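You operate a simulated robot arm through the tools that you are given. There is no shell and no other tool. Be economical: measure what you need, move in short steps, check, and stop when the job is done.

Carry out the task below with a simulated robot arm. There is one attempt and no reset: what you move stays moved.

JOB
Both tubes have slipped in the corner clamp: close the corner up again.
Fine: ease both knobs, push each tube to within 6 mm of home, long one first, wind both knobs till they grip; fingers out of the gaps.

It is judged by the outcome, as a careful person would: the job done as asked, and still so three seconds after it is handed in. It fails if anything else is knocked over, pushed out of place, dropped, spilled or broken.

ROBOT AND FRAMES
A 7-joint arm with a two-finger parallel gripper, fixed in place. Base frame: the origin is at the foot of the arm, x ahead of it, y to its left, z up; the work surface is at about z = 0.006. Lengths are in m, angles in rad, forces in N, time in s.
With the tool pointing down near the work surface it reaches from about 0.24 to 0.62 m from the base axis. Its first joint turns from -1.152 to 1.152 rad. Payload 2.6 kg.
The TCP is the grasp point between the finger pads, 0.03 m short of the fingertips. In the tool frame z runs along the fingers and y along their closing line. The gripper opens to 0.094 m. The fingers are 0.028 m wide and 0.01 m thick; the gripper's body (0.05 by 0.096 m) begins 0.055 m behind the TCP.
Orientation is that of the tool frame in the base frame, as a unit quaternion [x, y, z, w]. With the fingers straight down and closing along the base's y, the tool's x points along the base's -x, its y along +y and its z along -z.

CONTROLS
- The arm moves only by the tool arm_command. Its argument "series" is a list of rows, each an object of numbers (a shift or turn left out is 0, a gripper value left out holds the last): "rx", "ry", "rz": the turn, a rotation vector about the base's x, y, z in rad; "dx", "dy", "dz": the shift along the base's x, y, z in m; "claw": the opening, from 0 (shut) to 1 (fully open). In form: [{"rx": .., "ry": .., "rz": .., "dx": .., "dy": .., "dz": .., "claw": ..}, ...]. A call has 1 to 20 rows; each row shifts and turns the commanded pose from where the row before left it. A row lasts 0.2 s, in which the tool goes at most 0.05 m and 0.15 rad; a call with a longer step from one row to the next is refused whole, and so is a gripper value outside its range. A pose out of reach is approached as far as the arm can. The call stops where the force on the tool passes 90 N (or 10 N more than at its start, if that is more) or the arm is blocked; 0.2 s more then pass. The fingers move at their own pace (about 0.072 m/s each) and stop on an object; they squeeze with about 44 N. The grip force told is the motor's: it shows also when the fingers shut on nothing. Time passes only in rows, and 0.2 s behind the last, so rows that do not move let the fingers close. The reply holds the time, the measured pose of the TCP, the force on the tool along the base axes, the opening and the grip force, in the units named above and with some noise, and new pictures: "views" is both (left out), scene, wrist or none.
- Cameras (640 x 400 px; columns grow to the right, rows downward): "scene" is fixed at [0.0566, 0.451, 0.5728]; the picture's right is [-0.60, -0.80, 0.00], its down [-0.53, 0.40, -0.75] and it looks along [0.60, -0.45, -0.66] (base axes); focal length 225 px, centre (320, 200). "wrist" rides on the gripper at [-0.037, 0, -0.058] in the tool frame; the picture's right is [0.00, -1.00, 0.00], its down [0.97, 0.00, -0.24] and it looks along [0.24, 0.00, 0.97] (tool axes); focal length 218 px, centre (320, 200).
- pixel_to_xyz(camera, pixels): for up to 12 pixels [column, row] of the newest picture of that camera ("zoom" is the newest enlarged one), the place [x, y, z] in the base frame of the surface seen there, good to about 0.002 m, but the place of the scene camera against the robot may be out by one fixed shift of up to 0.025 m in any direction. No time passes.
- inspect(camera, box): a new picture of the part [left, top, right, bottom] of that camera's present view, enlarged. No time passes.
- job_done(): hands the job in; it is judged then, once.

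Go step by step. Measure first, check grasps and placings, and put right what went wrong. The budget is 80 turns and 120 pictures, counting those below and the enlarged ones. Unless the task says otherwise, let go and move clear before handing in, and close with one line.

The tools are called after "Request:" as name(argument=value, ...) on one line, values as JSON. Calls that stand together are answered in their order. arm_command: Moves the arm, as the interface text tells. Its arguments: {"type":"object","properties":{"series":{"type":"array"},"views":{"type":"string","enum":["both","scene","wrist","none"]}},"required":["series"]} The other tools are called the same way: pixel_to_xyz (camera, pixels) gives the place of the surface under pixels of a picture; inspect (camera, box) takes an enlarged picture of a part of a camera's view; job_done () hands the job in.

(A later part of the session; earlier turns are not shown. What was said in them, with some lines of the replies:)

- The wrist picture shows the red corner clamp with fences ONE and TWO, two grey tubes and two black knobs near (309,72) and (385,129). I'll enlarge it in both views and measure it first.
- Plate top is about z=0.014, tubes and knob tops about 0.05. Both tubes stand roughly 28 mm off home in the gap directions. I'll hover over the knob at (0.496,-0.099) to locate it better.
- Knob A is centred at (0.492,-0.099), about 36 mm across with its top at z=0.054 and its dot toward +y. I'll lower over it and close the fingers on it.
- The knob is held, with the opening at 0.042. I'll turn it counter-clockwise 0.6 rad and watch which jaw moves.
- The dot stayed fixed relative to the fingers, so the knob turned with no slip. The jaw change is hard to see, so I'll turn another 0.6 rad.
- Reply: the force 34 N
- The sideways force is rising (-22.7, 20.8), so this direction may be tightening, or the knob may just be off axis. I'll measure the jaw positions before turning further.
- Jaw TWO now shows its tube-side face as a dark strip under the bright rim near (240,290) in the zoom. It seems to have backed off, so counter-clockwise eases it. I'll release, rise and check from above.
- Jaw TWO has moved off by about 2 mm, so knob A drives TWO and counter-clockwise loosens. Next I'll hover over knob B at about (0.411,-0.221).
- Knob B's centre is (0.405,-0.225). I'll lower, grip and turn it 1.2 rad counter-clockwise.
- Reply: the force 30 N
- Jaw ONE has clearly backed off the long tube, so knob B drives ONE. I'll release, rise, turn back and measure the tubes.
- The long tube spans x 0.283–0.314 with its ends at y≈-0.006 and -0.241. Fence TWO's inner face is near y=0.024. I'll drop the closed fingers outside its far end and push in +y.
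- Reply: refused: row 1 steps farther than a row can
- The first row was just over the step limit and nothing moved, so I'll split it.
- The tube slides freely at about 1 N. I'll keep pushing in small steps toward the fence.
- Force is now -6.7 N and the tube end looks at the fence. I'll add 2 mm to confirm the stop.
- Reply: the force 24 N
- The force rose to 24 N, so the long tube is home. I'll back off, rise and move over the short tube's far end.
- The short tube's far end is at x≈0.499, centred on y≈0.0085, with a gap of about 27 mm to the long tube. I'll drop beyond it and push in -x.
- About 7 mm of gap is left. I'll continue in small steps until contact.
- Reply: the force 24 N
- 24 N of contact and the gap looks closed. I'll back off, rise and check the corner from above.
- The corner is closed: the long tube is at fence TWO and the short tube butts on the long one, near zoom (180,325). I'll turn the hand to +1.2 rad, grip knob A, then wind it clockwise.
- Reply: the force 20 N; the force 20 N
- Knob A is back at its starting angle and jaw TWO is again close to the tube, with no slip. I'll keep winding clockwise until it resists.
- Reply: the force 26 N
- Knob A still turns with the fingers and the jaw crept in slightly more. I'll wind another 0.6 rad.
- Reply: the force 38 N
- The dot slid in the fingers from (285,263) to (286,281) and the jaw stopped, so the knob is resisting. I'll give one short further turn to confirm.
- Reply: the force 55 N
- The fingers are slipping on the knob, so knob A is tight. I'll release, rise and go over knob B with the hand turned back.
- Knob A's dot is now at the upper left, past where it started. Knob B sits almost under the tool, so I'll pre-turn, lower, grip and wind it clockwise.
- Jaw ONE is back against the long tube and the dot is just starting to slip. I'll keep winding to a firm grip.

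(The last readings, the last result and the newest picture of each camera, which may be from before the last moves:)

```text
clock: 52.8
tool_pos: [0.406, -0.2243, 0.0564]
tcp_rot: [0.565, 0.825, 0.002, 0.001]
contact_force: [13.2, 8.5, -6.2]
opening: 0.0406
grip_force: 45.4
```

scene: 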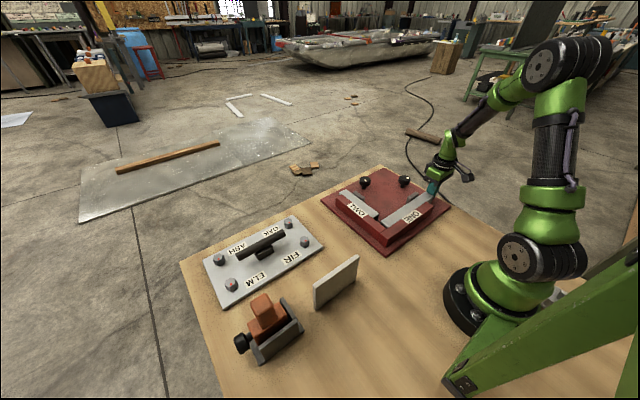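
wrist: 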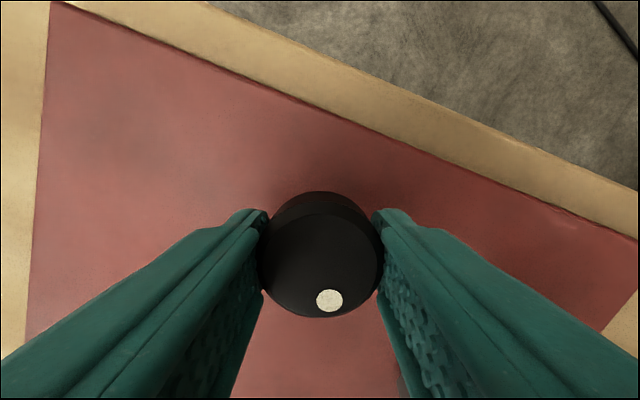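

The dot slipped to (329,300), so knob B is resisting. I'll give it one last short turn, then release and rise for a final check.

Request:
arm_command(series=[{"rz": -0.12}, {"rz": -0.12}, {}, {"claw": 1}, {}, {}, {"dz": 0.04}, {"dz": 0.05}, {"dz": 0.05}, {"rz": 0.15, "dx": 0.02, "dy": 0.03}, {"rz": 0.15, "dx": 0.02, "dy": 0.03}, {"rz": 0.15, "dx": 0.02, "dy": 0.03}, {"rz": 0.15, "dx": 0.02, "dy": 0.03}, {"rz": 0.15}, {"rz": 0.15}, {"rz": 0.15}, {"rz": 0.15}, {"rz": 0.15}, {"rz": 0.09}], views="both")

Request:
inspect(camera="wrist", box=[180, 130, 460, 380])

Request:
inspect(camera="scene", box=[345, 180, 435, 240])

```text
clock: 56.8
tool_pos: [0.4834, -0.1055, 0.1972]
tcp_rot: [0.001, 1.0, -0.001, 0.0]
contact_force: [0.3, 0.5, 0.0]
opening: 0.094
grip_force: 0.0
```

scene: 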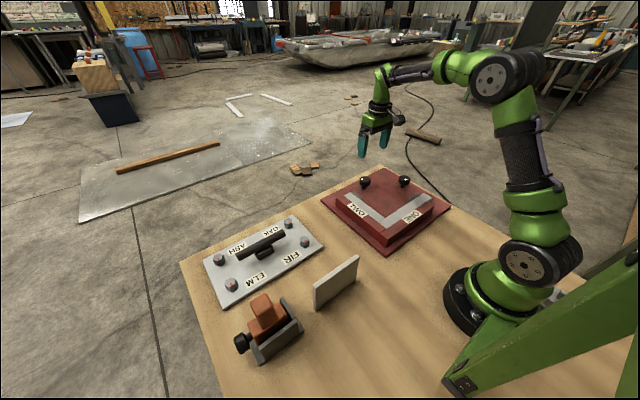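
wrist: 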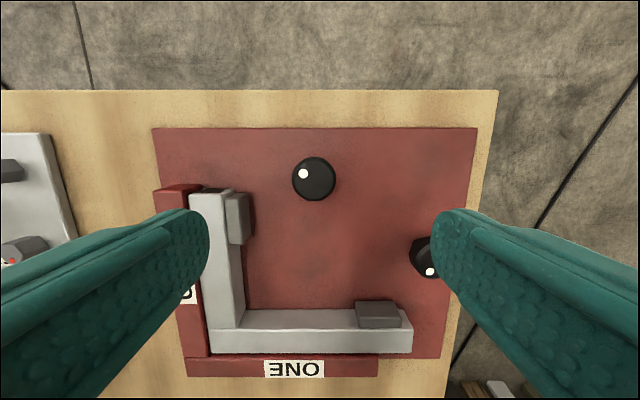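

```text
1.60 times, centred on (320, 255) of wrist
```

zoom: 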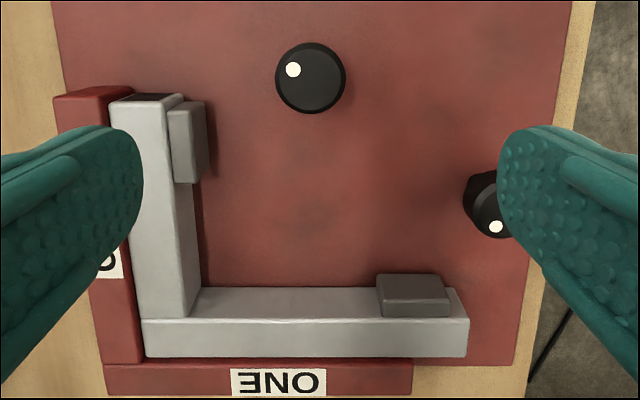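

```text
6.67 times, centred on (390, 210) of scene
```

zoom: 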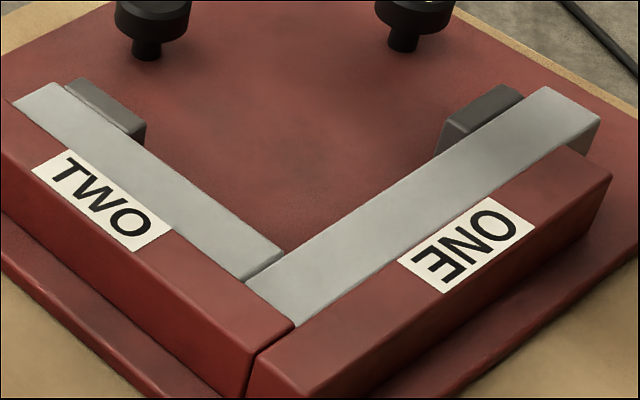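

Both tubes are home and both jaws bear on them. Knob B ended only a little past its starting angle, so I'll go back over it, re-grip and check it is truly tight.

Request:
arm_command(series=[{"rz": 0.12, "dx": -0.026, "dy": -0.04}, {"rz": 0.12, "dx": -0.026, "dy": -0.04}, {"rz": 0.12, "dx": -0.0265, "dy": -0.0395}, {"rz": 0.12}, {"rz": 0.12}, {"dz": -0.045}, {"dz": -0.045}, {"dz": -0.035}, {"dz": -0.015}, {"claw": 0}, {}, {}, {}], views="wrist")

Request:
arm_command(series=[{"rz": -0.12}, {"rz": -0.12}, {"rz": -0.12}, {"rz": -0.12}, {"rz": -0.12}, {}], views="wrist")

```text
clock: 59.6
tool_pos: [0.406, -0.2248, 0.0566]
tcp_rot: [-0.294, 0.956, 0.002, 0.0]
contact_force: [-8.7, 5.7, 0.1]
opening: 0.0416
grip_force: 44.5
```

wrist: 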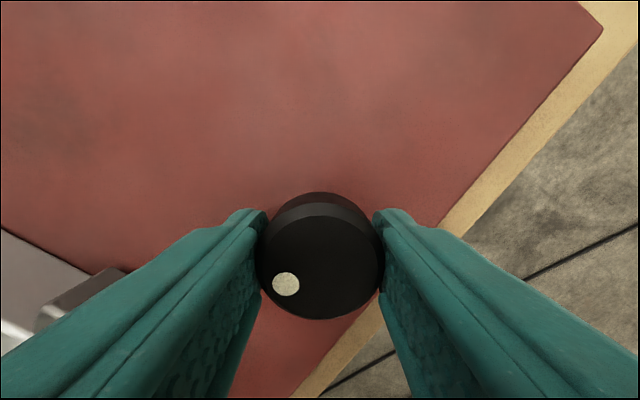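

```text
clock: 61.0
tool_pos: [0.4053, -0.2254, 0.0559]
tcp_rot: [0.002, 1.0, 0.0, 0.001]
contact_force: [0.4, 7.5, -3.1]
opening: 0.0403
grip_force: 44.9
```

wrist: 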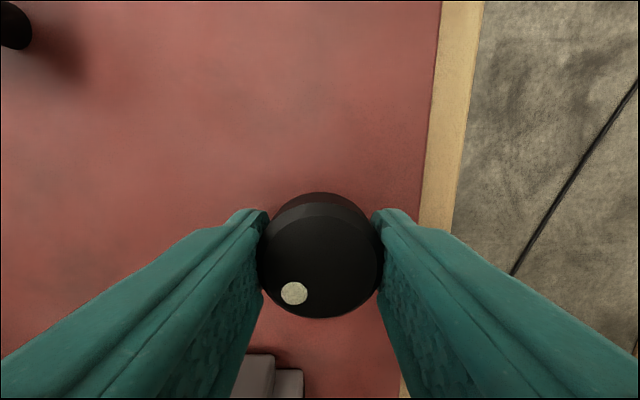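

The knob advanced only about 0.3 rad before slipping, and comparing dot angles suggests it springs back a little on release. I'll wind slightly more, dwell, then open in place and look at the dot.

Request:
arm_command(series=[{"rz": -0.12}, {"rz": -0.12}, {"rz": -0.12}, {}, {}], views="wrist")

Request:
arm_command(series=[{"claw": 0.6}, {}, {}, {}], views="wrist")

```text
clock: 62.2
tool_pos: [0.4058, -0.2251, 0.0566]
tcp_rot: [0.181, 0.983, 0.0, 0.002]
contact_force: [0.5, 8.4, 1.1]
opening: 0.0418
grip_force: 44.7
```

wrist: 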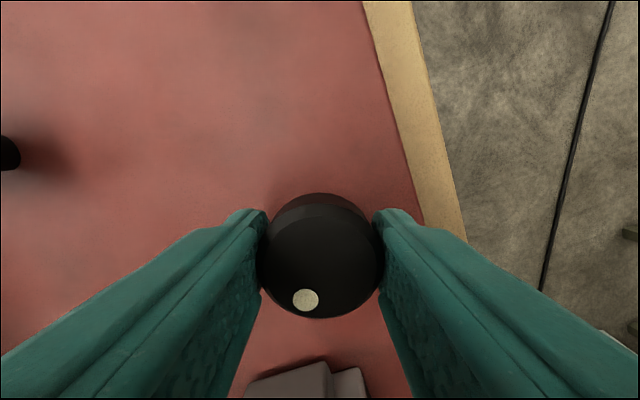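

```text
clock: 63.2
tool_pos: [0.4048, -0.2244, 0.0566]
tcp_rot: [0.181, 0.984, 0.0, 0.0]
contact_force: [0.0, -0.3, -0.3]
opening: 0.0565
grip_force: 0.1
```

wrist: 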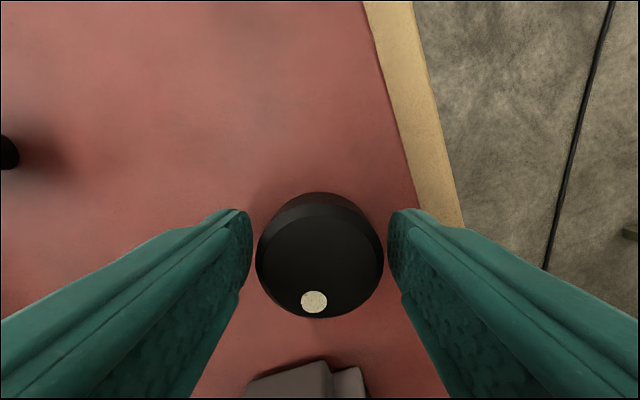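

On opening, the dot only settled from (306,300) to (314,302), so B rests where the jaw is loaded against the tube, as far as it will hold. I'll open fully, rise clear and take a last look.

Request:
arm_command(series=[{"claw": 1}, {}, {"dz": 0.04}, {"dz": 0.05}, {"dz": 0.05}, {"dz": 0.04, "rz": 0.12}, {"rz": 0.12}, {"rz": 0.12}, {}, {}], views="wrist")

Request:
inspect(camera="wrist", box=[20, 60, 400, 300])

Request:
inspect(camera="scene", box=[310, 155, 460, 260])

```text
clock: 65.4
tool_pos: [0.4057, -0.225, 0.2363]
tcp_rot: [0.001, 1.0, -0.001, 0.0]
contact_force: [0.3, -0.1, 1.1]
opening: 0.0939
grip_force: 0.1
```

wrist: 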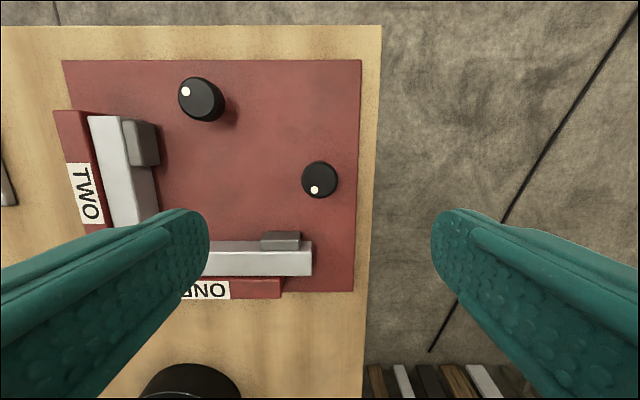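

```text
1.67 times, centred on (210, 180) of wrist
```

zoom: 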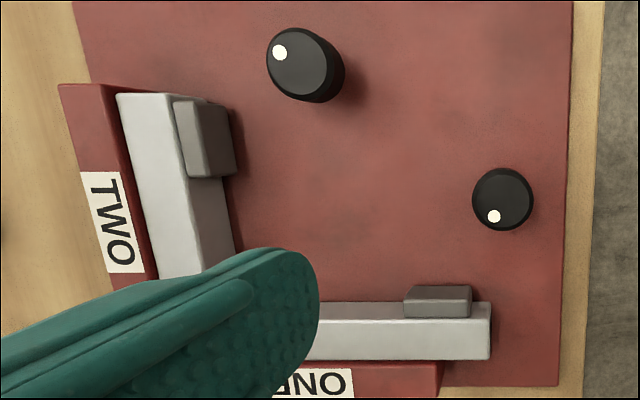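

```text
3.81 times, centred on (385, 208) of scene
```

zoom: 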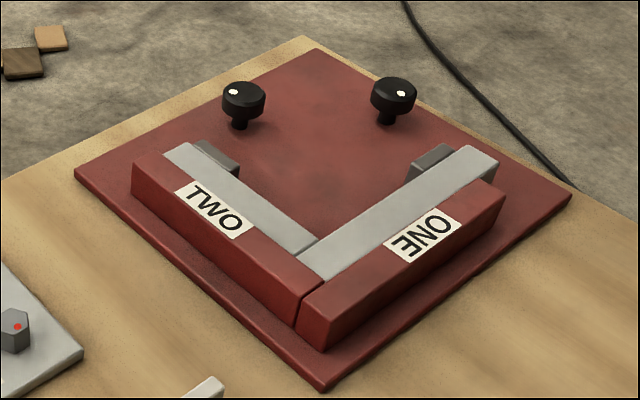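

The corner is closed, both jaws bear on their tubes and both knobs are at or past their starting angles. The gripper is clear and nothing else has moved, so I'm handing in.

Request:
job_done()

```text
The job is handed in.
```

I closed the corner: I eased both knobs, pushed the long tube and then the short one home, and wound both knobs until the fingers slipped on them. I did not pull on the tubes to test the grip. Knob B eased back to about its starting angle when released.
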